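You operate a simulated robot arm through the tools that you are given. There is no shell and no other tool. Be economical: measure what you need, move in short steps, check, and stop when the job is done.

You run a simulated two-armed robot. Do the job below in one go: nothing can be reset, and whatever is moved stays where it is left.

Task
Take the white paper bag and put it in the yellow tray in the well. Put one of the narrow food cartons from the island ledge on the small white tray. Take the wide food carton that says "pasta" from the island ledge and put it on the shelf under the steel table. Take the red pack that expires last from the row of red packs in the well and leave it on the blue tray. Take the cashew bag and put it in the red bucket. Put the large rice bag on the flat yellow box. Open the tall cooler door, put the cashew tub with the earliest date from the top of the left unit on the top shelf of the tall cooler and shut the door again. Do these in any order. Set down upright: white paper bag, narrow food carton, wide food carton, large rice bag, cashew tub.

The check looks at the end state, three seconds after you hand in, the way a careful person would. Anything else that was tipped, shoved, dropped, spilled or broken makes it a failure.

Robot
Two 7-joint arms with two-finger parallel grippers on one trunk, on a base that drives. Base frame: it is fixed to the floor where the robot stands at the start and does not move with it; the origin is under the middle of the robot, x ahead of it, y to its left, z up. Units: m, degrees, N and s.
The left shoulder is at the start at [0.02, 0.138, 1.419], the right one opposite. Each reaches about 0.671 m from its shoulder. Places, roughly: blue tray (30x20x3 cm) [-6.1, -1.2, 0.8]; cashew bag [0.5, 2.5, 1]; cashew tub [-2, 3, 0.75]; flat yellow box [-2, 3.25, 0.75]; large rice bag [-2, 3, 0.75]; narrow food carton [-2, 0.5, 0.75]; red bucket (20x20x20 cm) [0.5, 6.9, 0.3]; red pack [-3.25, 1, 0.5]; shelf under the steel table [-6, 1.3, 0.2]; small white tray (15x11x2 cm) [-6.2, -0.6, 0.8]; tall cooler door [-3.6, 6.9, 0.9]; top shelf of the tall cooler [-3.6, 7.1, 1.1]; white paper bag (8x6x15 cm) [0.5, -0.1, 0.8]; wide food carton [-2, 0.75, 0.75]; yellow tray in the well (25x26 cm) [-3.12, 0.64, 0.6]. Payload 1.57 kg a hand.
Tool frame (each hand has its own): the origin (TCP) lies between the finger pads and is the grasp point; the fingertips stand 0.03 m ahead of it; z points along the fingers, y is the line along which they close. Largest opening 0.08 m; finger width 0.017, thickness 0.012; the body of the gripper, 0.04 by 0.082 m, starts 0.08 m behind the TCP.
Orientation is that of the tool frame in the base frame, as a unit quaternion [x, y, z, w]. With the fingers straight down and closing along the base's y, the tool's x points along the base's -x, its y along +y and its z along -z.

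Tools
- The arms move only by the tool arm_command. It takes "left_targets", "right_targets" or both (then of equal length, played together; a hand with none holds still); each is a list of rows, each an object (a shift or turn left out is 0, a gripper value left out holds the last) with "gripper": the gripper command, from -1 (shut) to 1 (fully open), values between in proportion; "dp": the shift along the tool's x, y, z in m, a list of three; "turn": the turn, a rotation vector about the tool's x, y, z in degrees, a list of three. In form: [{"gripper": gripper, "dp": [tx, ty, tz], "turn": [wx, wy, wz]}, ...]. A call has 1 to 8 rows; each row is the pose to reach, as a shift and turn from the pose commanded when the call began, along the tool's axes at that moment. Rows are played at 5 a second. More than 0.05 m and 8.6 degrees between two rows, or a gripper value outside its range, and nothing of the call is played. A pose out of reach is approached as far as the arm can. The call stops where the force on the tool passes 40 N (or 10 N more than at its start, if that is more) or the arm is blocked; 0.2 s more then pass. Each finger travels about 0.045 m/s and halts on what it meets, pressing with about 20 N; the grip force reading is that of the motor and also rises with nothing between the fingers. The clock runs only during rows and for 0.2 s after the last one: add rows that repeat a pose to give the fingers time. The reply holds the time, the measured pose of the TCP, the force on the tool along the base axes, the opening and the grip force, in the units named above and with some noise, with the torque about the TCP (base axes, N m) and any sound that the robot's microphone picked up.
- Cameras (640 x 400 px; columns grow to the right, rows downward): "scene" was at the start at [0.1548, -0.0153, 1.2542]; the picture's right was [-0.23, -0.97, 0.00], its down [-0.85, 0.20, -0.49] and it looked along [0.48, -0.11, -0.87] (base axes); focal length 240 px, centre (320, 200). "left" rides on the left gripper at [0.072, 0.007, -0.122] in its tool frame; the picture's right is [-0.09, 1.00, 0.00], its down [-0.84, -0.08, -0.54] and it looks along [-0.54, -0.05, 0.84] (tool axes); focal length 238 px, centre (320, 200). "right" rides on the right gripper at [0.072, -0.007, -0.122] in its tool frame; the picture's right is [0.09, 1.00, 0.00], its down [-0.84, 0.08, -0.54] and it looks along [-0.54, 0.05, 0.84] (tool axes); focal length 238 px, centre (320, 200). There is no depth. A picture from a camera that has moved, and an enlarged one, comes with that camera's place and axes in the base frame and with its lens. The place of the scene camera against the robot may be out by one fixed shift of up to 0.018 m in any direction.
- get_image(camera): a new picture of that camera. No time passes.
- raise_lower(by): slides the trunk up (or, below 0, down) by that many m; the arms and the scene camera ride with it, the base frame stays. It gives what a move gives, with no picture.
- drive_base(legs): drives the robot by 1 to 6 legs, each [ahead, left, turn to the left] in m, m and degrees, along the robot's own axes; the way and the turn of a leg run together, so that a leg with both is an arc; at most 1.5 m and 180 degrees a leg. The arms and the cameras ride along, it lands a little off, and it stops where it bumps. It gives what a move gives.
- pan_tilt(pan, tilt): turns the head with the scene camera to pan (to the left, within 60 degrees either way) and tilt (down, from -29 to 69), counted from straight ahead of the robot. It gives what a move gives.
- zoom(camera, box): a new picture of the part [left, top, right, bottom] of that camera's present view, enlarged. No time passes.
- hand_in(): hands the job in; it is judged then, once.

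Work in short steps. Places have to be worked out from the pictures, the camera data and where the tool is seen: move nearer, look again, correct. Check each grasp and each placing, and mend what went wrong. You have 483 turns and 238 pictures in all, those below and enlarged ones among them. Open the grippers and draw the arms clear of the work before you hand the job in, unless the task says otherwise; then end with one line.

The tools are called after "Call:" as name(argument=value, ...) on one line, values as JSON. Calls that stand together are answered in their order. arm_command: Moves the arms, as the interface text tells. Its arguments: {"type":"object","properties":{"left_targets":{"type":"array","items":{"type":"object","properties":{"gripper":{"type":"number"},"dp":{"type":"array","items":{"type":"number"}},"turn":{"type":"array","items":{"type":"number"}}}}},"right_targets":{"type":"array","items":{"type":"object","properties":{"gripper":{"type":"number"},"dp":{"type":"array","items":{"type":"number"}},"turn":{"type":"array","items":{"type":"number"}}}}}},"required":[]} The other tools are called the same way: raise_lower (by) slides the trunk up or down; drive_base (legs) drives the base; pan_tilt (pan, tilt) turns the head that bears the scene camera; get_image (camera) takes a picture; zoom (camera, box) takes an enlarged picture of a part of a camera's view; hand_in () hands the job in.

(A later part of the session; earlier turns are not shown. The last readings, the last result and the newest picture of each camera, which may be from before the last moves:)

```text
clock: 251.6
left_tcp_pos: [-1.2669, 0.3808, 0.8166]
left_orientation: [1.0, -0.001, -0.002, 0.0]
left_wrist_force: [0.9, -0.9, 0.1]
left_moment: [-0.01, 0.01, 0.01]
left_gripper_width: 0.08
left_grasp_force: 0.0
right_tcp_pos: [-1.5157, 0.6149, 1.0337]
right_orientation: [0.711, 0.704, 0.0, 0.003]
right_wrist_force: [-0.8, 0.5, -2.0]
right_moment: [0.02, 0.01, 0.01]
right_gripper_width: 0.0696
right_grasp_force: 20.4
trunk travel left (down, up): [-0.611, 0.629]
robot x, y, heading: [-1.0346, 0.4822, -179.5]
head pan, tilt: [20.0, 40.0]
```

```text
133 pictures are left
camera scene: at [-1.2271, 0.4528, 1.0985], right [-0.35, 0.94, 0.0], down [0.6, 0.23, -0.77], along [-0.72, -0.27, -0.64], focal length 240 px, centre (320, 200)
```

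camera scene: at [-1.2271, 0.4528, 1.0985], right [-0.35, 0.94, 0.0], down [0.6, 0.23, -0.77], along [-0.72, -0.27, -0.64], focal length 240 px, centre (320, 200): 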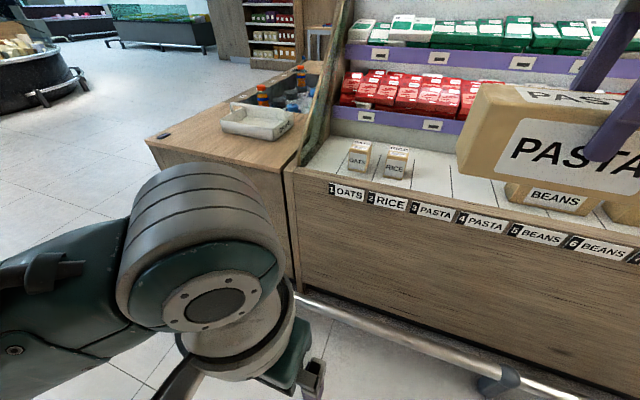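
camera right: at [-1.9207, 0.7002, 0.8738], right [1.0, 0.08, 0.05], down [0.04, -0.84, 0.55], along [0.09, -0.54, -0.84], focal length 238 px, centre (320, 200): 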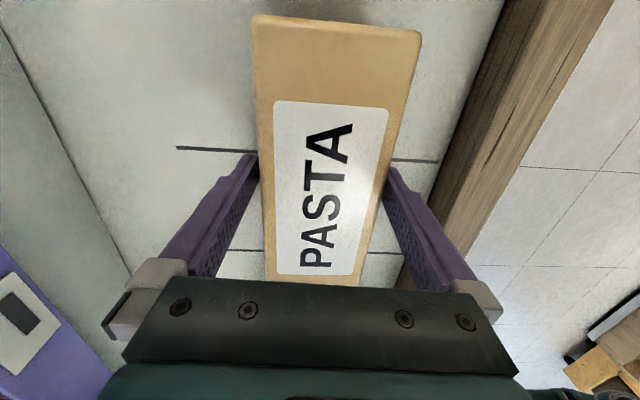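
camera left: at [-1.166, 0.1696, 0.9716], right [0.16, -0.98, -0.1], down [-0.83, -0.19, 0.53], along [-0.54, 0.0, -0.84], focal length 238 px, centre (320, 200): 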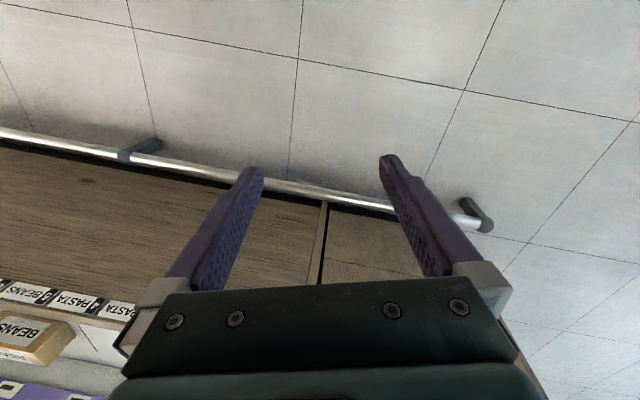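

Good. Now extend the left hand forward by 0.2 and up 0.1, keeping it vertical.

Call:
arm_command(left_targets=[{"dp": [-0.04, 0.0, -0.02]}, {"dp": [-0.08, 0.0, -0.04]}, {"dp": [-0.12, 0.0, -0.06]}, {"dp": [-0.16, 0.0, -0.08]}, {"dp": [-0.2, 0.01, -0.1]}])

Call:
get_image(camera="left")

```text
clock: 252.8
left_tcp_pos: [-1.4661, 0.3699, 0.921]
left_orientation: [1.0, 0.0, -0.002, -0.001]
left_wrist_force: [-0.1, -0.8, -0.2]
left_moment: [0.01, 0.0, 0.0]
left_gripper_width: 0.08
left_grasp_force: 0.1
right_tcp_pos: [-1.5149, 0.6141, 1.0334]
right_orientation: [0.711, 0.703, -0.001, 0.001]
right_wrist_force: [0.5, -0.2, -2.7]
right_moment: [0.05, 0.0, 0.04]
right_gripper_width: 0.0699
right_grasp_force: 19.7
trunk travel left (down, up): [-0.611, 0.629]
robot x, y, heading: [-1.0362, 0.4797, -179.7]
head pan, tilt: [20.0, 40.0]
```

```text
132 pictures are left
camera left: at [-1.3939, 0.3626, 1.0426], right [-0.09, -1.0, 0.0], down [-0.83, 0.08, 0.55], along [-0.54, 0.05, -0.84], focal length 238 px, centre (320, 200)
```

left: 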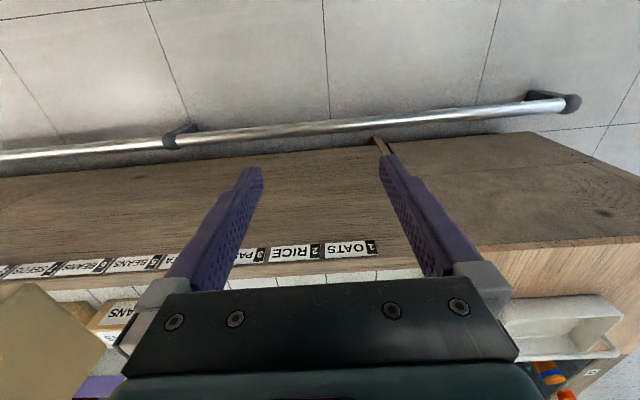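

I drive forward 0.40 m with both hands high, then view OATS from the left hand.

Call:
drive_base(legs=[[0.4, 0, 0]])

Call:
get_image(camera="left")

Call:
get_image(camera="scene")

```text
clock: 255.2
left_tcp_pos: [-1.8606, 0.367, 0.9201]
left_orientation: [1.0, 0.0, -0.002, 0.0]
left_wrist_force: [-0.4, -1.1, -0.5]
left_moment: [0.0, 0.01, -0.03]
left_gripper_width: 0.0799
left_grasp_force: 0.1
right_tcp_pos: [-1.9105, 0.6098, 1.0323]
right_orientation: [0.711, 0.703, 0.0, 0.003]
right_wrist_force: [0.7, 0.5, -1.4]
right_moment: [0.04, -0.03, 0.02]
right_gripper_width: 0.0698
right_grasp_force: 19.8
trunk travel left (down, up): [-0.611, 0.629]
robot x, y, heading: [-1.4326, 0.4803, -179.7]
head pan, tilt: [20.0, 40.0]
```

```text
131 pictures are left
camera left: at [-1.7884, 0.3596, 1.0419], right [-0.09, -1.0, 0.0], down [-0.83, 0.08, 0.55], along [-0.54, 0.05, -0.84], focal length 238 px, centre (320, 200)
```

left: 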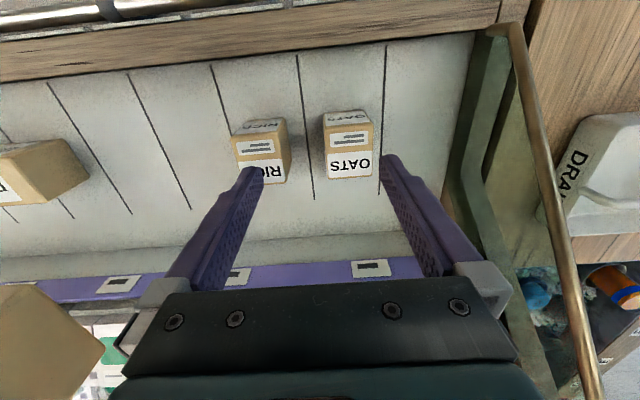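

```text
130 pictures are left
camera scene: at [-1.6224, 0.4497, 1.0986], right [-0.35, 0.94, 0.0], down [0.6, 0.22, -0.77], along [-0.72, -0.27, -0.64], focal length 240 px, centre (320, 200)
```

scene: 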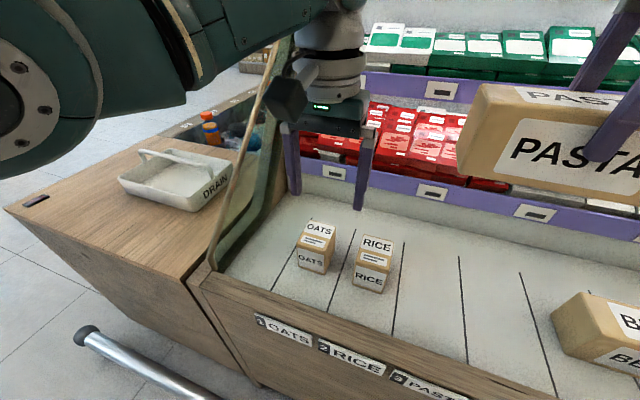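

OATS is centred at about (-1.901, 0.334). I shift the left hand there and lower the trunk 0.12.

Call:
arm_command(left_targets=[{"dp": [-0.02, 0.016, 0]}, {"dp": [-0.04, 0.033, 0]}])

Call:
raise_lower(by=-0.11)

Call:
get_image(camera="left")

Call:
get_image(camera="scene")

```text
clock: 255.8
left_tcp_pos: [-1.9001, 0.3348, 0.9208]
left_orientation: [1.0, -0.001, -0.004, -0.002]
left_wrist_force: [-0.2, 0.1, 0.5]
left_moment: [0.02, -0.02, 0.0]
left_gripper_width: 0.0802
left_grasp_force: 0.1
right_tcp_pos: [-1.9102, 0.6114, 1.0327]
right_orientation: [0.711, 0.704, 0.0, 0.002]
right_wrist_force: [-0.9, 0.5, -2.1]
right_moment: [0.02, 0.02, 0.0]
right_gripper_width: 0.0701
right_grasp_force: 20.5
trunk travel left (down, up): [-0.611, 0.629]
robot x, y, heading: [-1.4334, 0.4806, -179.5]
head pan, tilt: [20.0, 40.0]
```

```text
clock: 257.3
left_tcp_pos: [-1.9004, 0.3343, 0.8107]
left_orientation: [1.0, 0.001, -0.002, -0.001]
left_wrist_force: [0.4, -1.1, 0.7]
left_moment: [0.02, 0.0, 0.01]
left_gripper_width: 0.0799
left_grasp_force: 0.1
right_tcp_pos: [-1.91, 0.6101, 0.9226]
right_orientation: [0.711, 0.703, -0.001, 0.002]
right_wrist_force: [-0.6, -0.2, -2.3]
right_moment: [0.02, 0.01, -0.03]
right_gripper_width: 0.0698
right_grasp_force: 20.0
trunk travel left (down, up): [-0.501, 0.739]
robot x, y, heading: [-1.4339, 0.4829, -179.4]
head pan, tilt: [20.0, 40.0]
```

```text
129 pictures are left
camera left: at [-1.8278, 0.3271, 0.9328], right [-0.09, -1.0, 0.0], down [-0.83, 0.08, 0.55], along [-0.54, 0.05, -0.84], focal length 238 px, centre (320, 200)
```

left: 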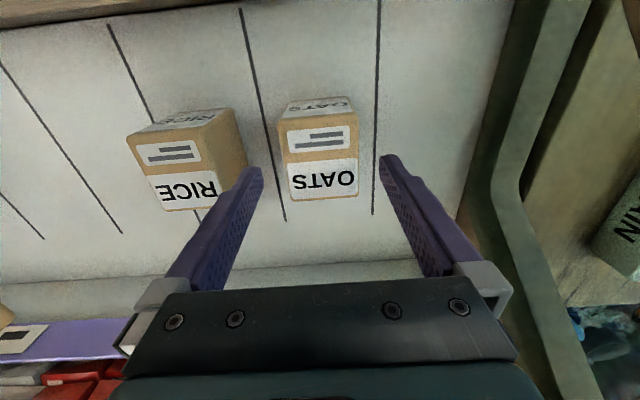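

```text
128 pictures are left
camera scene: at [-1.6224, 0.4497, 0.9886], right [-0.35, 0.94, 0.0], down [0.6, 0.22, -0.77], along [-0.72, -0.27, -0.64], focal length 240 px, centre (320, 200)
```

scene: 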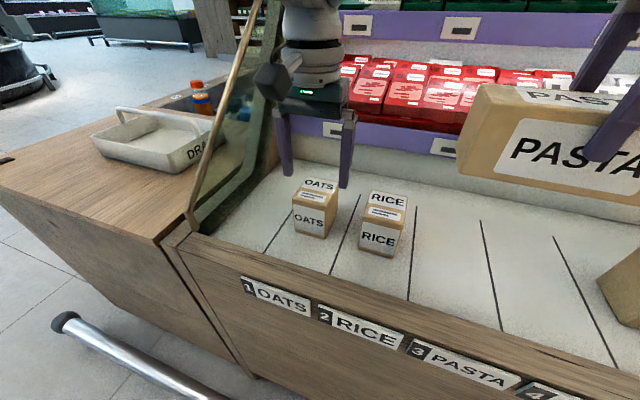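

Aligned in both directions. I lower 0.06 to grip height and close.

Call:
raise_lower(by=-0.045)

Call:
raise_lower(by=-0.015)

Call:
arm_command(left_targets=[{"gripper": -1}, {"gripper": -1}, {"gripper": -1}, {"gripper": -1}, {"gripper": -1}])

Call:
raise_lower(by=0.05)

Call:
get_image(camera="scene")

```text
clock: 258.1
left_tcp_pos: [-1.901, 0.3347, 0.7654]
left_orientation: [1.0, 0.0, -0.002, 0.0]
left_wrist_force: [-0.6, 0.2, 0.4]
left_moment: [0.01, 0.01, 0.04]
left_gripper_width: 0.0799
left_grasp_force: 0.0
right_tcp_pos: [-1.9115, 0.6106, 0.8773]
right_orientation: [0.71, 0.704, 0.0, 0.003]
right_wrist_force: [-0.2, 0.1, -1.6]
right_moment: [0.04, -0.01, -0.01]
right_gripper_width: 0.0701
right_grasp_force: 20.4
trunk travel left (down, up): [-0.456, 0.784]
robot x, y, heading: [-1.4323, 0.4797, -179.2]
head pan, tilt: [20.0, 40.0]
```

```text
clock: 258.8
left_tcp_pos: [-1.9003, 0.3348, 0.7501]
left_orientation: [1.0, 0.001, -0.002, 0.0]
left_wrist_force: [-0.7, -0.9, 0.1]
left_moment: [0.0, 0.02, -0.02]
left_gripper_width: 0.0801
left_grasp_force: 0.1
right_tcp_pos: [-1.9115, 0.6111, 0.8627]
right_orientation: [0.711, 0.703, 0.0, 0.003]
right_wrist_force: [-0.6, 0.1, -1.9]
right_moment: [0.06, -0.02, 0.01]
right_gripper_width: 0.0696
right_grasp_force: 20.1
trunk travel left (down, up): [-0.441, 0.799]
robot x, y, heading: [-1.4329, 0.4777, -179.5]
head pan, tilt: [20.0, 40.0]
```

```text
clock: 260.0
left_tcp_pos: [-1.8984, 0.3347, 0.7506]
left_orientation: [1.0, 0.0, -0.002, 0.0]
left_wrist_force: [1.0, -0.7, 1.0]
left_moment: [-0.08, -0.01, -0.01]
left_gripper_width: 0.0595
left_grasp_force: 20.0
right_tcp_pos: [-1.9094, 0.6096, 0.8622]
right_orientation: [0.711, 0.703, 0.0, 0.003]
right_wrist_force: [0.2, -0.5, -2.5]
right_moment: [0.03, 0.01, 0.01]
right_gripper_width: 0.0699
right_grasp_force: 20.0
trunk travel left (down, up): [-0.441, 0.799]
robot x, y, heading: [-1.4349, 0.48, -179.5]
head pan, tilt: [20.0, 40.0]
```

```text
clock: 260.9
left_tcp_pos: [-1.9002, 0.3348, 0.8009]
left_orientation: [1.0, 0.0, -0.002, 0.0]
left_wrist_force: [0.3, -0.7, -1.5]
left_moment: [-0.01, 0.0, 0.04]
left_gripper_width: 0.0596
left_grasp_force: 19.8
right_tcp_pos: [-1.9115, 0.6102, 0.9131]
right_orientation: [0.711, 0.703, 0.0, 0.003]
right_wrist_force: [0.3, 0.1, -2.3]
right_moment: [0.04, -0.03, 0.02]
right_gripper_width: 0.0698
right_grasp_force: 20.0
trunk travel left (down, up): [-0.491, 0.749]
robot x, y, heading: [-1.437, 0.4818, -179.3]
head pan, tilt: [20.0, 40.0]
```

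```text
127 pictures are left
camera scene: at [-1.6221, 0.4497, 0.9785], right [-0.35, 0.94, 0.0], down [0.6, 0.22, -0.77], along [-0.72, -0.27, -0.64], focal length 240 px, centre (320, 200)
```

scene: 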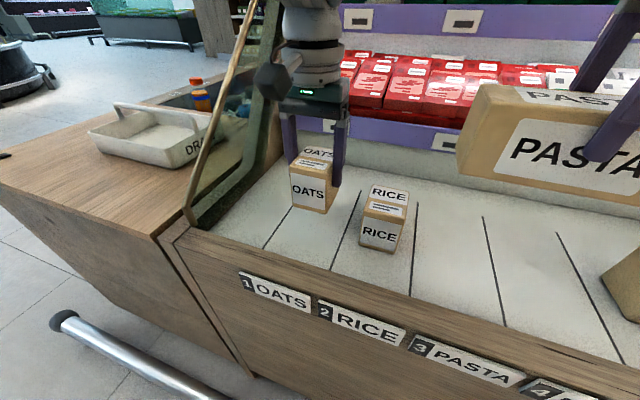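

Both cartons are held. I raise the trunk, back off, and drive round the island end toward the wooden table.

Call:
raise_lower(by=0.25)

Call:
drive_base(legs=[[-0.45, 0, 0], [0, 0.85, 0], [0, 0.85, 0], [1.5, 0, 0], [1.5, 0, 0], [0.6, 0, 0]])

Call:
pan_tilt(pan=-20, tilt=30)

Call:
get_image(camera="scene")

```text
clock: 263.5
left_tcp_pos: [-1.9, 0.3346, 1.0506]
left_orientation: [1.0, 0.0, -0.002, 0.0]
left_wrist_force: [-0.1, -0.3, -0.6]
left_moment: [-0.02, 0.0, 0.01]
left_gripper_width: 0.0597
left_grasp_force: 20.4
right_tcp_pos: [-1.9102, 0.6102, 1.1628]
right_orientation: [0.711, 0.703, 0.001, 0.003]
right_wrist_force: [0.0, 0.7, -2.2]
right_moment: [-0.01, 0.01, 0.03]
right_gripper_width: 0.0697
right_grasp_force: 20.1
trunk travel left (down, up): [-0.741, 0.499]
robot x, y, heading: [-1.4338, 0.481, -179.4]
head pan, tilt: [20.0, 40.0]
```

```text
clock: 291.5
left_tcp_pos: [-4.9836, -1.4765, 1.0501]
left_orientation: [1.0, 0.015, -0.002, -0.001]
left_wrist_force: [0.0, 0.1, -2.0]
left_moment: [-0.01, -0.02, 0.01]
left_gripper_width: 0.0596
left_grasp_force: 20.1
right_tcp_pos: [-5.0017, -1.2017, 1.1614]
right_orientation: [0.701, 0.713, 0.001, 0.002]
right_wrist_force: [0.0, 0.6, -1.9]
right_moment: [0.01, -0.04, -0.01]
right_gripper_width: 0.0699
right_grasp_force: 20.5
trunk travel left (down, up): [-0.741, 0.499]
robot x, y, heading: [-4.5294, -1.3184, -177.7]
head pan, tilt: [20.0, 40.0]
```

```text
clock: 292.6
left_tcp_pos: [-4.9843, -1.4759, 1.0494]
left_orientation: [1.0, 0.014, -0.002, 0.001]
left_wrist_force: [1.0, -0.8, -0.5]
left_moment: [-0.05, -0.05, -0.01]
left_gripper_width: 0.0596
left_grasp_force: 20.1
right_tcp_pos: [-5.0011, -1.2013, 1.163]
right_orientation: [0.701, 0.714, 0.0, 0.003]
right_wrist_force: [0.9, 0.9, -2.7]
right_moment: [0.01, 0.0, -0.04]
right_gripper_width: 0.0698
right_grasp_force: 19.8
trunk travel left (down, up): [-0.741, 0.499]
robot x, y, heading: [-4.5202, -1.3192, -177.7]
head pan, tilt: [-20.0, 30.0]
```

```text
126 pictures are left
camera scene: at [-4.7163, -1.2935, 1.2438], right [0.31, 0.95, 0.0], down [0.48, -0.15, -0.87], along [-0.82, 0.27, -0.5], focal length 240 px, centre (320, 200)
```

scene: 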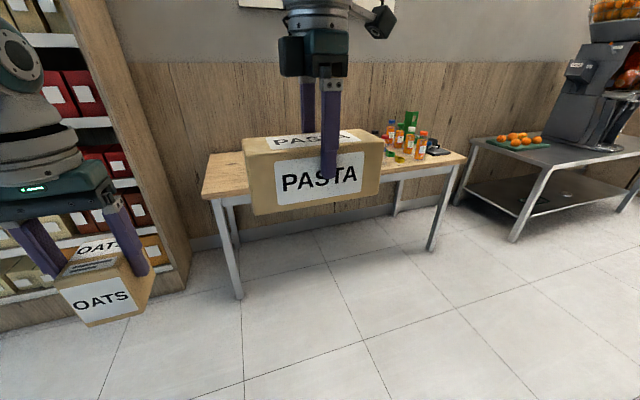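

I'll place OATS first. I slide right to y≈-0.5 and approach to view the white tray and what's near it.

Call:
drive_base(legs=[[0, 0, -2], [0.4, -0.8, 0]])

Call:
pan_tilt(pan=0, tilt=30)

Call:
get_image(camera="scene")

Call:
get_image(camera="left")

```text
clock: 297.6
left_tcp_pos: [-5.3713, -0.676, 1.0492]
left_orientation: [1.0, 0.01, -0.002, 0.0]
left_wrist_force: [-0.2, -0.4, -0.8]
left_moment: [0.03, 0.0, 0.01]
left_gripper_width: 0.0595
left_grasp_force: 20.0
right_tcp_pos: [-5.3875, -0.3997, 1.1625]
right_orientation: [0.703, 0.711, -0.001, 0.003]
right_wrist_force: [-0.1, -0.1, -1.8]
right_moment: [0.04, 0.01, 0.02]
right_gripper_width: 0.0698
right_grasp_force: 19.9
trunk travel left (down, up): [-0.741, 0.499]
robot x, y, heading: [-4.9087, -0.5174, -178.1]
head pan, tilt: [-20.0, 30.0]
```

```text
clock: 298.4
left_tcp_pos: [-5.3726, -0.6749, 1.05]
left_orientation: [1.0, 0.01, -0.002, 0.001]
left_wrist_force: [0.0, 0.1, -1.0]
left_moment: [-0.03, 0.0, -0.02]
left_gripper_width: 0.0599
left_grasp_force: 19.0
right_tcp_pos: [-5.3885, -0.3999, 1.1623]
right_orientation: [0.703, 0.711, 0.0, 0.003]
right_wrist_force: [0.2, -0.6, -2.4]
right_moment: [0.01, 0.0, -0.02]
right_gripper_width: 0.0698
right_grasp_force: 20.4
trunk travel left (down, up): [-0.741, 0.499]
robot x, y, heading: [-4.9099, -0.5213, -178.2]
head pan, tilt: [0.0, 30.0]
```

```text
125 pictures are left
camera scene: at [-5.1091, -0.525, 1.2439], right [-0.03, 1.0, 0.0], down [0.5, 0.01, -0.87], along [-0.87, -0.02, -0.5], focal length 240 px, centre (320, 200)
```

scene: 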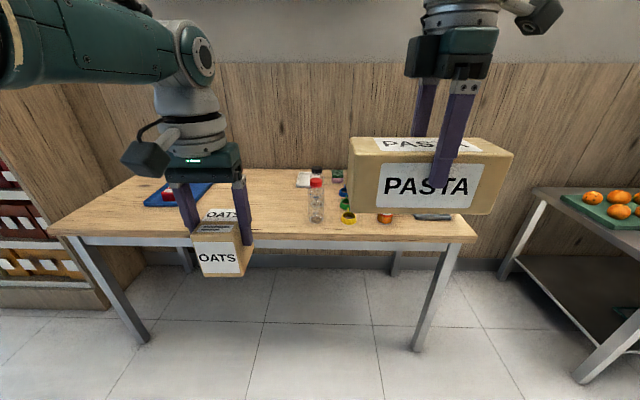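

```text
124 pictures are left
camera left: at [-5.3004, -0.681, 1.1725], right [-0.07, -1.0, 0.0], down [-0.84, 0.06, 0.55], along [-0.54, 0.04, -0.84], focal length 238 px, centre (320, 200)
```

left: 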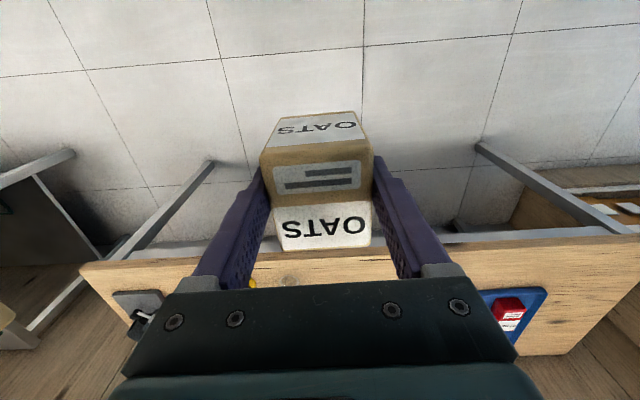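

Call:
zoom(camera="scene", box=[240, 150, 460, 240])

```text
2.91 times, centred on (350, 195) of scene
camera zoom: at [-5.1091, -0.525, 1.2439], right [-0.03, 1.0, 0.0], down [0.5, 0.01, -0.87], along [-0.87, -0.02, -0.5], focal length 697 px, centre (233, 214)
```

zoom: 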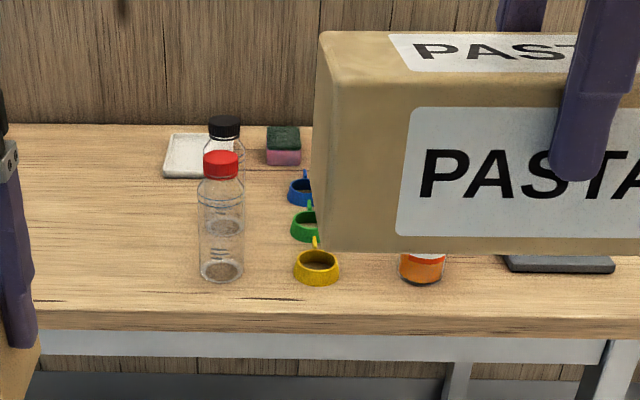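

The white tray sits behind two tall bottles and other bottles stand where PASTA would hover, so PASTA goes first. I slide along the aisle to the steel table and look at its lower shelf.

Call:
drive_base(legs=[[0, 0, -2], [0.1, -0.9, 0], [0, -0.9, 0]])

Call:
get_image(camera="scene")

```text
clock: 308.0
left_tcp_pos: [-5.4689, 1.1571, 1.0502]
left_orientation: [1.0, -0.013, -0.002, 0.001]
left_wrist_force: [0.1, 0.0, -0.9]
left_moment: [-0.03, 0.01, -0.01]
left_gripper_width: 0.0594
left_grasp_force: 19.7
right_tcp_pos: [-5.4704, 1.4343, 1.1607]
right_orientation: [0.72, 0.694, -0.001, 0.003]
right_wrist_force: [0.4, 0.0, -2.3]
right_moment: [0.0, 0.01, 0.01]
right_gripper_width: 0.0697
right_grasp_force: 20.3
trunk travel left (down, up): [-0.741, 0.499]
robot x, y, heading: [-5.0001, 1.2918, 178.9]
head pan, tilt: [0.0, 30.0]
```

```text
122 pictures are left
camera scene: at [-5.198, 1.2945, 1.2439], right [0.02, 1.0, 0.0], down [0.5, -0.01, -0.87], along [-0.87, 0.02, -0.5], focal length 240 px, centre (320, 200)
```

scene: 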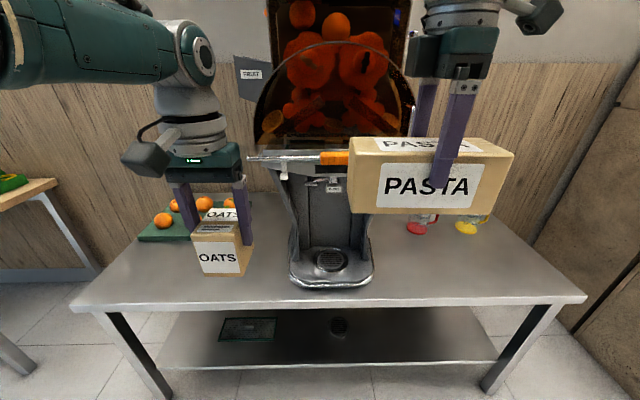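

The right part of the lower shelf is free. I park the left hand (with OATS) back, low and to the side, retracing the path that worked.

Call:
arm_command(left_targets=[{"dp": [0.04, 0, 0.02]}, {"dp": [0.08, 0, 0.04]}, {"dp": [0.12, 0, 0.06]}, {"dp": [0.16, 0, 0.08]}, {"dp": [0.2, -0.01, 0.1]}, {"dp": [0.235, -0.02, 0.105]}])

Call:
arm_command(left_targets=[{"dp": [0, 0.035, 0]}, {"dp": [0.015, 0.07, 0.01]}, {"dp": [0.035, 0.105, 0.02]}, {"dp": [0.055, 0.14, 0.03]}, {"dp": [0.075, 0.175, 0.03]}, {"dp": [0.095, 0.21, 0.04]}, {"dp": [0.115, 0.245, 0.04]}, {"dp": [0.135, 0.27, 0.04]}])

Call:
drive_base(legs=[[-0.1, -0.17, 0]])

```text
clock: 309.4
left_tcp_pos: [-5.2361, 1.1748, 0.9439]
left_orientation: [1.0, -0.013, -0.001, 0.001]
left_wrist_force: [0.4, -0.4, -1.2]
left_moment: [-0.02, -0.01, -0.05]
left_gripper_width: 0.0598
left_grasp_force: 20.3
right_tcp_pos: [-5.471, 1.4326, 1.1616]
right_orientation: [0.72, 0.694, 0.0, 0.002]
right_wrist_force: [-0.1, 0.1, -2.7]
right_moment: [0.0, 0.03, -0.01]
right_gripper_width: 0.0696
right_grasp_force: 20.1
trunk travel left (down, up): [-0.741, 0.499]
robot x, y, heading: [-4.9971, 1.2892, 178.9]
head pan, tilt: [0.0, 30.0]
```

```text
clock: 311.2
left_tcp_pos: [-5.1021, 0.9004, 0.9075]
left_orientation: [1.0, -0.014, -0.003, 0.0]
left_wrist_force: [-0.5, 0.3, -1.3]
left_moment: [0.0, 0.01, -0.01]
left_gripper_width: 0.0596
left_grasp_force: 19.8
right_tcp_pos: [-5.471, 1.4329, 1.1625]
right_orientation: [0.72, 0.694, 0.0, 0.003]
right_wrist_force: [1.1, 0.6, -2.3]
right_moment: [-0.01, -0.02, -0.02]
right_gripper_width: 0.0699
right_grasp_force: 19.4
trunk travel left (down, up): [-0.741, 0.499]
robot x, y, heading: [-4.9973, 1.2932, 178.9]
head pan, tilt: [0.0, 30.0]
```

```text
clock: 312.8
left_tcp_pos: [-5.001, 1.0679, 0.9075]
left_orientation: [1.0, -0.014, -0.002, 0.0]
left_wrist_force: [-0.5, 0.4, -1.4]
left_moment: [0.0, -0.02, 0.01]
left_gripper_width: 0.0596
left_grasp_force: 19.5
right_tcp_pos: [-5.3681, 1.6016, 1.1637]
right_orientation: [0.72, 0.694, 0.0, 0.003]
right_wrist_force: [-0.3, -0.5, -2.0]
right_moment: [0.02, 0.0, 0.01]
right_gripper_width: 0.0697
right_grasp_force: 20.2
trunk travel left (down, up): [-0.741, 0.499]
robot x, y, heading: [-4.8928, 1.4602, 178.8]
head pan, tilt: [0.0, 30.0]
```

I lower the trunk by 0.4 to see the shelf level.

Call:
raise_lower(by=-0.4)

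Call:
get_image(camera="scene")

```text
clock: 316.6
left_tcp_pos: [-5.0005, 1.0671, 0.5075]
left_orientation: [1.0, -0.014, -0.002, -0.001]
left_wrist_force: [-0.3, -0.5, -1.2]
left_moment: [-0.01, -0.01, 0.01]
left_gripper_width: 0.0597
left_grasp_force: 20.3
right_tcp_pos: [-5.3683, 1.6009, 0.762]
right_orientation: [0.72, 0.694, 0.0, 0.002]
right_wrist_force: [-0.3, -0.4, -1.1]
right_moment: [0.01, 0.04, 0.02]
right_gripper_width: 0.0695
right_grasp_force: 19.5
trunk travel left (down, up): [-0.341, 0.899]
robot x, y, heading: [-4.8969, 1.4594, 178.6]
head pan, tilt: [0.0, 30.0]
```

```text
121 pictures are left
camera scene: at [-5.0955, 1.4622, 0.8439], right [0.02, 1.0, 0.0], down [0.5, -0.01, -0.87], along [-0.87, 0.02, -0.5], focal length 240 px, centre (320, 200)
```

scene: 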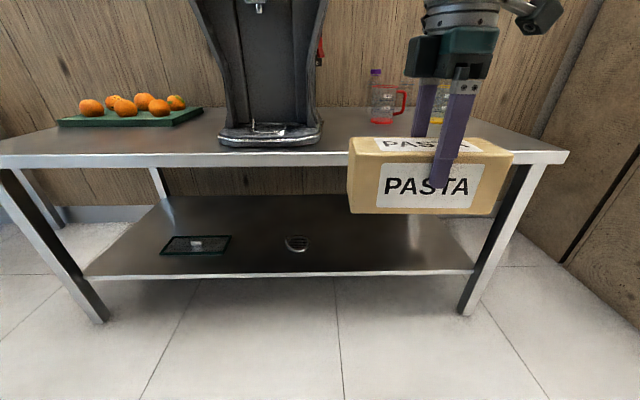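

Triangulated: shelf z≈0.20 with its front edge at x≈-5.70, table top at ≈0.67. I lower the right hand 0.2 relative to the shoulder, then lower the trunk.

Call:
arm_command(right_targets=[{"dp": [0, 0.01, 0.04]}, {"dp": [0, 0.02, 0.08]}, {"dp": [0, 0.03, 0.12]}, {"dp": [0, 0.04, 0.16]}, {"dp": [0, 0.05, 0.2]}])

Call:
raise_lower(by=-0.26)

Call:
get_image(camera="scene")

```text
clock: 317.8
left_tcp_pos: [-4.9995, 1.0678, 0.5076]
left_orientation: [1.0, -0.014, -0.002, 0.0]
left_wrist_force: [-0.1, -0.3, -1.1]
left_moment: [0.01, 0.01, -0.01]
left_gripper_width: 0.0596
left_grasp_force: 20.1
right_tcp_pos: [-5.3206, 1.5999, 0.5549]
right_orientation: [0.721, 0.693, 0.002, 0.004]
right_wrist_force: [1.2, 0.2, -2.6]
right_moment: [0.01, -0.01, 0.0]
right_gripper_width: 0.0698
right_grasp_force: 19.6
right hand out of reach, approached as far as the arm can: row 1, 2, 3, 4, 5
trunk travel left (down, up): [-0.341, 0.899]
robot x, y, heading: [-4.9003, 1.4545, 178.8]
head pan, tilt: [0.0, 30.0]
```

```text
clock: 320.5
left_tcp_pos: [-5.0012, 1.0683, 0.2471]
left_orientation: [1.0, -0.014, -0.002, 0.0]
left_wrist_force: [-0.3, 0.8, -1.3]
left_moment: [-0.02, -0.02, 0.01]
left_gripper_width: 0.0595
left_grasp_force: 19.8
right_tcp_pos: [-5.3221, 1.6004, 0.2968]
right_orientation: [0.721, 0.693, 0.002, 0.003]
right_wrist_force: [0.4, 0.8, -2.2]
right_moment: [0.03, -0.03, 0.02]
right_gripper_width: 0.0697
right_grasp_force: 19.5
trunk travel left (down, up): [-0.081, 1.159]
robot x, y, heading: [-4.8969, 1.4622, 178.9]
head pan, tilt: [0.0, 30.0]
```

```text
120 pictures are left
camera scene: at [-5.0955, 1.4622, 0.5839], right [0.02, 1.0, 0.0], down [0.5, -0.01, -0.87], along [-0.87, 0.02, -0.5], focal length 240 px, centre (320, 200)
```

scene: 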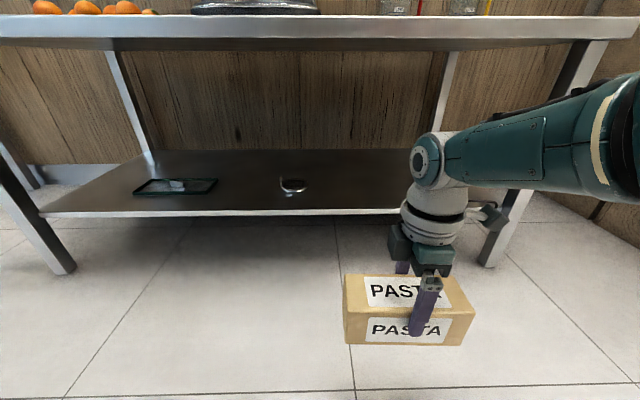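

The forearm will just fit under the table top. I lower 0.02, shift left 0.1 m (away from the leg, right of the drain) and drive in 0.3 m, then check.

Call:
raise_lower(by=-0.02)

Call:
drive_base(legs=[[0.25, 0.1, 1]])

Call:
get_image(camera="scene")

Call:
get_image(camera="right")

```text
clock: 321.1
left_tcp_pos: [-5.0006, 1.0683, 0.2274]
left_orientation: [1.0, -0.015, -0.002, 0.0]
left_wrist_force: [-0.3, -0.8, -2.1]
left_moment: [-0.01, -0.01, 0.02]
left_gripper_width: 0.0596
left_grasp_force: 19.7
right_tcp_pos: [-5.3224, 1.5998, 0.2767]
right_orientation: [0.72, 0.694, 0.002, 0.003]
right_wrist_force: [-0.1, 0.1, -1.0]
right_moment: [0.03, 0.01, 0.0]
right_gripper_width: 0.0698
right_grasp_force: 20.0
trunk travel left (down, up): [-0.061, 1.179]
robot x, y, heading: [-4.8958, 1.4615, 178.9]
head pan, tilt: [0.0, 30.0]
```

```text
clock: 323.0
left_tcp_pos: [-5.2414, 0.97, 0.2275]
left_orientation: [1.0, -0.007, -0.001, 0.0]
left_wrist_force: [-0.4, 0.3, -1.9]
left_moment: [0.0, -0.03, 0.01]
left_gripper_width: 0.0597
left_grasp_force: 20.3
right_tcp_pos: [-5.5695, 1.4975, 0.2763]
right_orientation: [0.715, 0.699, 0.002, 0.003]
right_wrist_force: [1.0, 0.1, -2.0]
right_moment: [0.04, 0.02, 0.0]
right_gripper_width: 0.0697
right_grasp_force: 19.6
trunk travel left (down, up): [-0.061, 1.179]
robot x, y, heading: [-5.1437, 1.3619, 179.6]
head pan, tilt: [0.0, 30.0]
```

```text
119 pictures are left
camera scene: at [-5.3426, 1.3635, 0.5636], right [0.01, 1.0, 0.0], down [0.5, 0.0, -0.87], along [-0.87, 0.01, -0.5], focal length 240 px, centre (320, 200)
```

scene: 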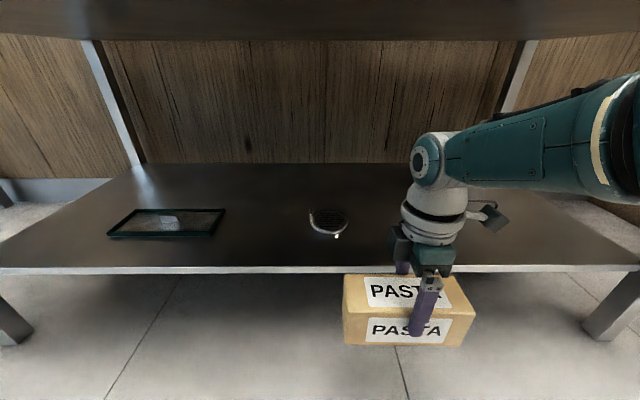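

```text
118 pictures are left
camera right: at [-5.5768, 1.57, 0.3984], right [1.0, 0.07, 0.01], down [0.05, -0.84, 0.54], along [0.04, -0.54, -0.84], focal length 238 px, centre (320, 200)
```

right: 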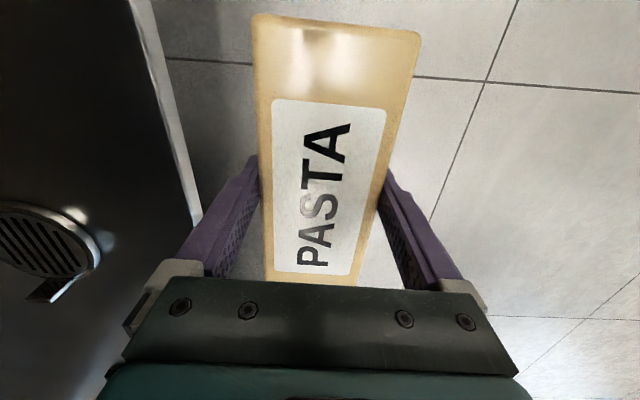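

Shelf front edge confirmed at x≈-5.69. I drive in 0.215 m so that the carton is fully over the shelf.

Call:
drive_base(legs=[[0.215, 0, 0]])

Call:
get_image(camera="right")

Call:
get_image(camera="scene")

```text
clock: 324.2
left_tcp_pos: [-5.3366, 0.9706, 0.2275]
left_orientation: [1.0, -0.008, -0.001, 0.0]
left_wrist_force: [0.1, 0.2, -1.5]
left_moment: [-0.01, 0.0, -0.02]
left_gripper_width: 0.0595
left_grasp_force: 19.9
right_tcp_pos: [-5.6503, 1.4966, 0.2695]
right_orientation: [0.714, 0.7, 0.021, 0.02]
right_wrist_force: [4.6, -0.7, -4.4]
right_moment: [0.14, -0.28, 0.48]
right_gripper_width: 0.0699
right_grasp_force: 20.1
trunk travel left (down, up): [-0.061, 1.179]
robot x, y, heading: [-5.2376, 1.3591, 179.8]
head pan, tilt: [0.0, 30.0]
stopped in leg 1: the force on the tool passed its limit at 48 N (the readings are from after the stop); the commanded pose is now the measured one
```

```text
117 pictures are left
camera right: at [-5.6636, 1.5696, 0.3921], right [1.0, 0.07, 0.06], down [0.03, -0.84, 0.54], along [0.09, -0.54, -0.84], focal length 238 px, centre (320, 200)
```

right: 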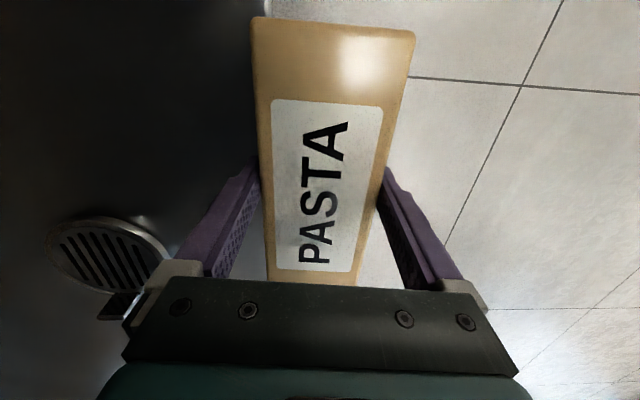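

```text
116 pictures are left
camera scene: at [-5.437, 1.3636, 0.5636], right [0.01, 1.0, 0.0], down [0.5, 0.0, -0.87], along [-0.87, 0.01, -0.5], focal length 240 px, centre (320, 200)
```

scene: 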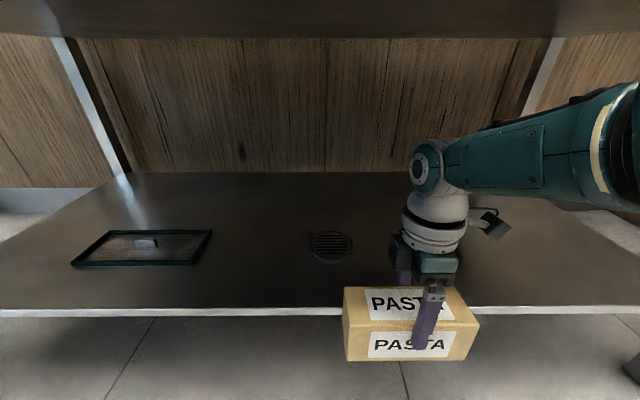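

The carton's back edge touched the shelf's front edge, so the shelf is a bit higher than I thought. I back off 5 cm, raise 5 cm and re-square the hand before trying again.

Call:
drive_base(legs=[[-0.06, 0, 0]])

Call:
raise_lower(by=0.045)

Call:
arm_command(right_targets=[{"turn": [2.2, 0, 0], "dp": [0, 0, 0]}, {"turn": [2.2, 0, 0]}])

Call:
get_image(camera="scene")

```text
clock: 325.2
left_tcp_pos: [-5.2885, 0.9713, 0.2275]
left_orientation: [1.0, -0.007, -0.004, -0.001]
left_wrist_force: [-0.4, 0.9, -0.6]
left_moment: [0.0, -0.02, -0.01]
left_gripper_width: 0.0599
left_grasp_force: 19.9
right_tcp_pos: [-5.6058, 1.4962, 0.274]
right_orientation: [0.714, 0.7, 0.015, 0.015]
right_wrist_force: [-0.1, -0.5, -1.8]
right_moment: [0.01, -0.04, 0.03]
right_gripper_width: 0.0697
right_grasp_force: 20.0
trunk travel left (down, up): [-0.061, 1.179]
robot x, y, heading: [-5.1828, 1.3614, 179.8]
head pan, tilt: [0.0, 30.0]
```

```text
clock: 326.1
left_tcp_pos: [-5.2812, 0.9696, 0.2722]
left_orientation: [1.0, -0.007, -0.003, 0.0]
left_wrist_force: [0.3, 0.3, -1.4]
left_moment: [0.01, -0.01, -0.02]
left_gripper_width: 0.0596
left_grasp_force: 20.1
right_tcp_pos: [-5.597, 1.4969, 0.3169]
right_orientation: [0.714, 0.7, 0.017, 0.018]
right_wrist_force: [-0.2, -0.4, -2.3]
right_moment: [-0.01, 0.03, -0.01]
right_gripper_width: 0.0699
right_grasp_force: 20.4
trunk travel left (down, up): [-0.106, 1.134]
robot x, y, heading: [-5.1813, 1.3651, 179.7]
head pan, tilt: [0.0, 30.0]
```

```text
clock: 326.6
left_tcp_pos: [-5.2809, 0.9694, 0.2724]
left_orientation: [1.0, -0.007, -0.002, 0.0]
left_wrist_force: [-0.2, -0.5, -1.0]
left_moment: [-0.01, -0.01, 0.01]
left_gripper_width: 0.0597
left_grasp_force: 20.0
right_tcp_pos: [-5.6046, 1.4961, 0.3143]
right_orientation: [0.714, 0.7, 0.004, 0.005]
right_wrist_force: [0.1, 0.3, -1.9]
right_moment: [0.01, -0.02, 0.0]
right_gripper_width: 0.0699
right_grasp_force: 19.9
right hand out of reach, approached as far as the arm can: row 1, 2
trunk travel left (down, up): [-0.106, 1.134]
robot x, y, heading: [-5.1808, 1.3606, 179.6]
head pan, tilt: [0.0, 30.0]
```

```text
115 pictures are left
camera scene: at [-5.3818, 1.3629, 0.6088], right [0.01, 1.0, 0.0], down [0.5, 0.0, -0.87], along [-0.87, 0.0, -0.5], focal length 240 px, centre (320, 200)
```

scene: 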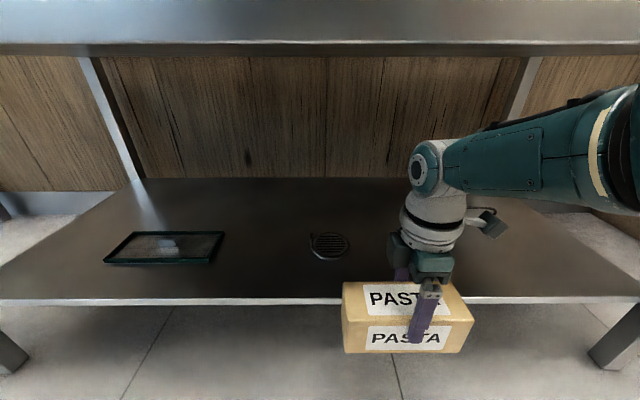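

Shelf is z≈0.225–0.23; the carton's bottom is now ≈0.27 and the forearm's top (≈0.60) clears the table underside (≈0.63). I drive in 0.18 m.

Call:
drive_base(legs=[[0.1, 0, 0]])

Call:
drive_base(legs=[[0.085, 0, 0]])

Call:
get_image(camera="right")

Call:
get_image(camera="scene")

```text
clock: 327.8
left_tcp_pos: [-5.3757, 0.9702, 0.2719]
left_orientation: [1.0, -0.006, -0.001, 0.0]
left_wrist_force: [0.4, 0.5, -2.0]
left_moment: [0.0, -0.02, 0.01]
left_gripper_width: 0.06
left_grasp_force: 20.1
right_tcp_pos: [-5.701, 1.4963, 0.3128]
right_orientation: [0.713, 0.701, 0.006, 0.006]
right_wrist_force: [-0.3, -0.4, -2.7]
right_moment: [0.0, 0.0, 0.0]
right_gripper_width: 0.0698
right_grasp_force: 20.5
trunk travel left (down, up): [-0.106, 1.134]
robot x, y, heading: [-5.2821, 1.3598, 179.8]
head pan, tilt: [0.0, 30.0]
```

```text
clock: 328.9
left_tcp_pos: [-5.4367, 0.9705, 0.2708]
left_orientation: [1.0, -0.007, 0.004, 0.0]
left_wrist_force: [0.1, -0.2, -2.1]
left_moment: [0.02, -0.02, -0.01]
left_gripper_width: 0.0596
left_grasp_force: 19.6
right_tcp_pos: [-5.7575, 1.4943, 0.3058]
right_orientation: [0.714, 0.7, 0.013, 0.013]
right_wrist_force: [-1.6, 2.3, 4.6]
right_moment: [-0.36, 0.36, -0.21]
right_gripper_width: 0.0698
right_grasp_force: 19.9
trunk travel left (down, up): [-0.106, 1.134]
robot x, y, heading: [-5.3594, 1.362, 179.7]
head pan, tilt: [0.0, 30.0]
stopped in leg 1: the robot was blocked; the commanded pose is now the measured one
```

```text
114 pictures are left
camera right: at [-5.7683, 1.5669, 0.4278], right [1.0, 0.07, 0.04], down [0.04, -0.84, 0.54], along [0.07, -0.54, -0.84], focal length 238 px, centre (320, 200)
```

right: 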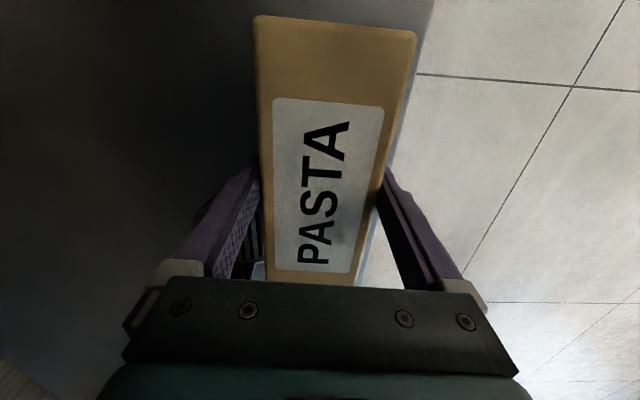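

```text
113 pictures are left
camera scene: at [-5.5432, 1.3632, 0.6068], right [0.01, 1.0, 0.0], down [0.51, 0.0, -0.86], along [-0.86, 0.0, -0.51], focal length 240 px, centre (320, 200)
```

scene: 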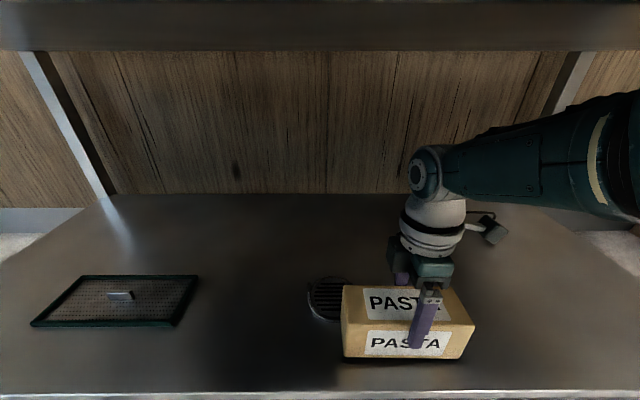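

The base was blocked (probably body against the table edge), but the carton is now entirely over the shelf (x -5.79…-5.72, edge at -5.69). I back 1 cm to relieve contact, and lower.

Call:
drive_base(legs=[[-0.01, 0, 0]])

Call:
raise_lower(by=-0.02)

Call:
get_image(camera="scene")

```text
clock: 329.7
left_tcp_pos: [-5.4385, 0.9696, 0.2719]
left_orientation: [1.0, -0.006, 0.001, 0.0]
left_wrist_force: [0.1, 1.2, -0.8]
left_moment: [0.01, 0.02, 0.01]
left_gripper_width: 0.0597
left_grasp_force: 20.1
right_tcp_pos: [-5.7591, 1.4946, 0.3083]
right_orientation: [0.713, 0.701, 0.011, 0.011]
right_wrist_force: [0.4, 0.0, -2.7]
right_moment: [0.02, -0.02, 0.01]
right_gripper_width: 0.0699
right_grasp_force: 20.0
trunk travel left (down, up): [-0.106, 1.134]
robot x, y, heading: [-5.3484, 1.3652, 179.6]
head pan, tilt: [0.0, 30.0]
```

```text
clock: 330.4
left_tcp_pos: [-5.441, 0.9715, 0.2509]
left_orientation: [1.0, -0.007, 0.0, -0.001]
left_wrist_force: [0.1, 1.0, -1.4]
left_moment: [0.0, 0.01, -0.01]
left_gripper_width: 0.0596
left_grasp_force: 20.0
right_tcp_pos: [-5.7638, 1.4972, 0.2899]
right_orientation: [0.713, 0.701, 0.008, 0.008]
right_wrist_force: [-3.8, -0.8, 18.8]
right_moment: [-0.06, 0.91, 0.02]
right_gripper_width: 0.0698
right_grasp_force: 20.0
trunk travel left (down, up): [-0.086, 1.154]
robot x, y, heading: [-5.3474, 1.3613, 179.9]
head pan, tilt: [0.0, 30.0]
```

```text
112 pictures are left
camera scene: at [-5.5445, 1.3647, 0.5884], right [0.0, 1.0, 0.0], down [0.5, 0.0, -0.86], along [-0.86, 0.0, -0.5], focal length 240 px, centre (320, 200)
```

scene: 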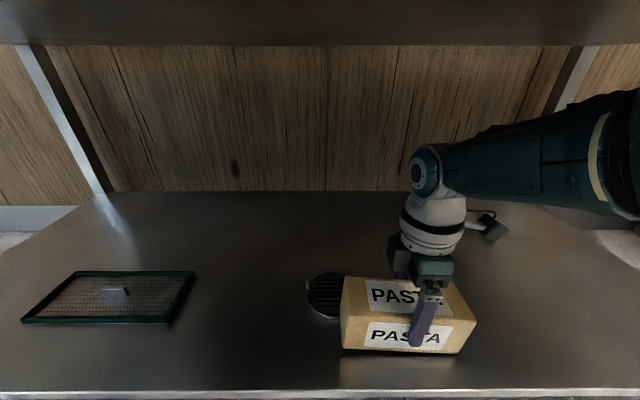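

Contact along the carton's back edge (tilt ~1°, tiny). I open the gripper so that it settles.

Call:
arm_command(right_targets=[{"gripper": 1}, {"gripper": 1}, {"gripper": 1}, {"gripper": 1}])

Call:
get_image(camera="right")

```text
clock: 331.4
left_tcp_pos: [-5.4423, 0.9707, 0.2516]
left_orientation: [1.0, -0.006, 0.0, 0.0]
left_wrist_force: [0.2, -0.1, -0.3]
left_moment: [0.02, -0.01, -0.01]
left_gripper_width: 0.0597
left_grasp_force: 20.0
right_tcp_pos: [-5.7616, 1.496, 0.2893]
right_orientation: [0.714, 0.7, 0.012, 0.01]
right_wrist_force: [-0.6, 0.6, -0.1]
right_moment: [0.0, 0.02, 0.0]
right_gripper_width: 0.08
right_grasp_force: 0.1
trunk travel left (down, up): [-0.086, 1.154]
robot x, y, heading: [-5.3496, 1.3632, 179.8]
head pan, tilt: [0.0, 30.0]
```

```text
111 pictures are left
camera right: at [-5.7716, 1.568, 0.4111], right [1.0, 0.07, 0.03], down [0.05, -0.84, 0.54], along [0.07, -0.54, -0.84], focal length 238 px, centre (320, 200)
```

right: 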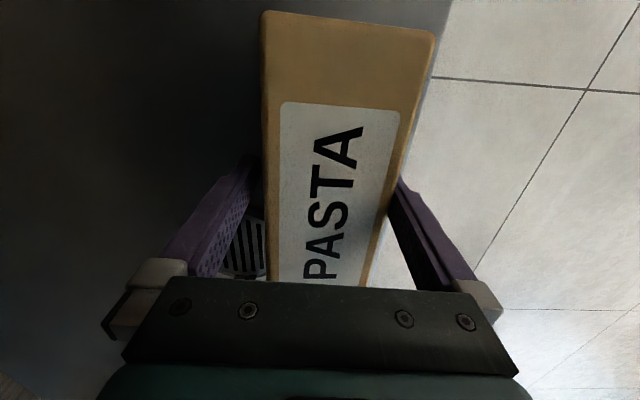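

The carton stands flat, ~2.8 cm inside the shelf edge. I centre the fingers 3 mm, raise 0.05 and back out.

Call:
arm_command(right_targets=[{"dp": [0, 0.004, 0]}, {"dp": [0, 0.004, 0]}])

Call:
raise_lower(by=0.03)

Call:
raise_lower(by=0.018)

Call:
get_image(camera="right")

```text
clock: 332.0
left_tcp_pos: [-5.4424, 0.9716, 0.2516]
left_orientation: [1.0, -0.005, 0.0, 0.0]
left_wrist_force: [-0.4, -0.6, -0.8]
left_moment: [0.03, -0.01, 0.01]
left_gripper_width: 0.0597
left_grasp_force: 20.0
right_tcp_pos: [-5.7622, 1.4959, 0.2882]
right_orientation: [0.714, 0.7, 0.012, 0.01]
right_wrist_force: [-0.5, -0.4, -0.3]
right_moment: [0.03, -0.01, -0.02]
right_gripper_width: 0.0799
right_grasp_force: 0.0
right hand out of reach, approached as far as the arm can: row 1, 2
trunk travel left (down, up): [-0.086, 1.154]
robot x, y, heading: [-5.3527, 1.3631, 179.8]
head pan, tilt: [0.0, 30.0]
```

```text
clock: 332.7
left_tcp_pos: [-5.431, 0.9684, 0.2811]
left_orientation: [1.0, -0.007, 0.004, 0.001]
left_wrist_force: [0.3, -0.5, -1.3]
left_moment: [0.04, -0.02, -0.01]
left_gripper_width: 0.0595
left_grasp_force: 20.1
right_tcp_pos: [-5.748, 1.4926, 0.3124]
right_orientation: [0.714, 0.7, 0.015, 0.016]
right_wrist_force: [-0.4, 0.3, 0.5]
right_moment: [0.0, 0.0, -0.02]
right_gripper_width: 0.0799
right_grasp_force: 0.1
trunk travel left (down, up): [-0.116, 1.124]
robot x, y, heading: [-5.3479, 1.364, 179.8]
head pan, tilt: [0.0, 30.0]
```

```text
clock: 333.4
left_tcp_pos: [-5.4189, 0.9661, 0.2996]
left_orientation: [1.0, -0.006, 0.007, 0.001]
left_wrist_force: [0.1, 0.4, -1.3]
left_moment: [0.02, 0.03, 0.01]
left_gripper_width: 0.0596
left_grasp_force: 19.7
right_tcp_pos: [-5.7303, 1.4916, 0.3219]
right_orientation: [0.713, 0.7, 0.023, 0.024]
right_wrist_force: [-0.5, -0.8, -0.1]
right_moment: [0.02, 0.0, 0.0]
right_gripper_width: 0.0803
right_grasp_force: 0.1
trunk travel left (down, up): [-0.134, 1.106]
robot x, y, heading: [-5.352, 1.3646, 179.7]
head pan, tilt: [0.0, 30.0]
```

```text
110 pictures are left
camera right: at [-5.7445, 1.564, 0.4445], right [1.0, 0.07, 0.07], down [0.03, -0.84, 0.55], along [0.09, -0.54, -0.83], focal length 238 px, centre (320, 200)
```

right: 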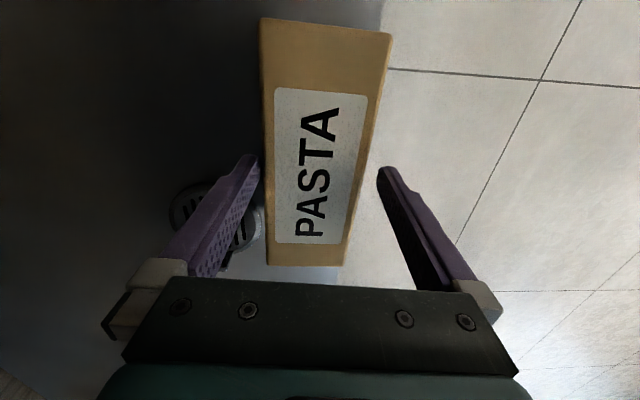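

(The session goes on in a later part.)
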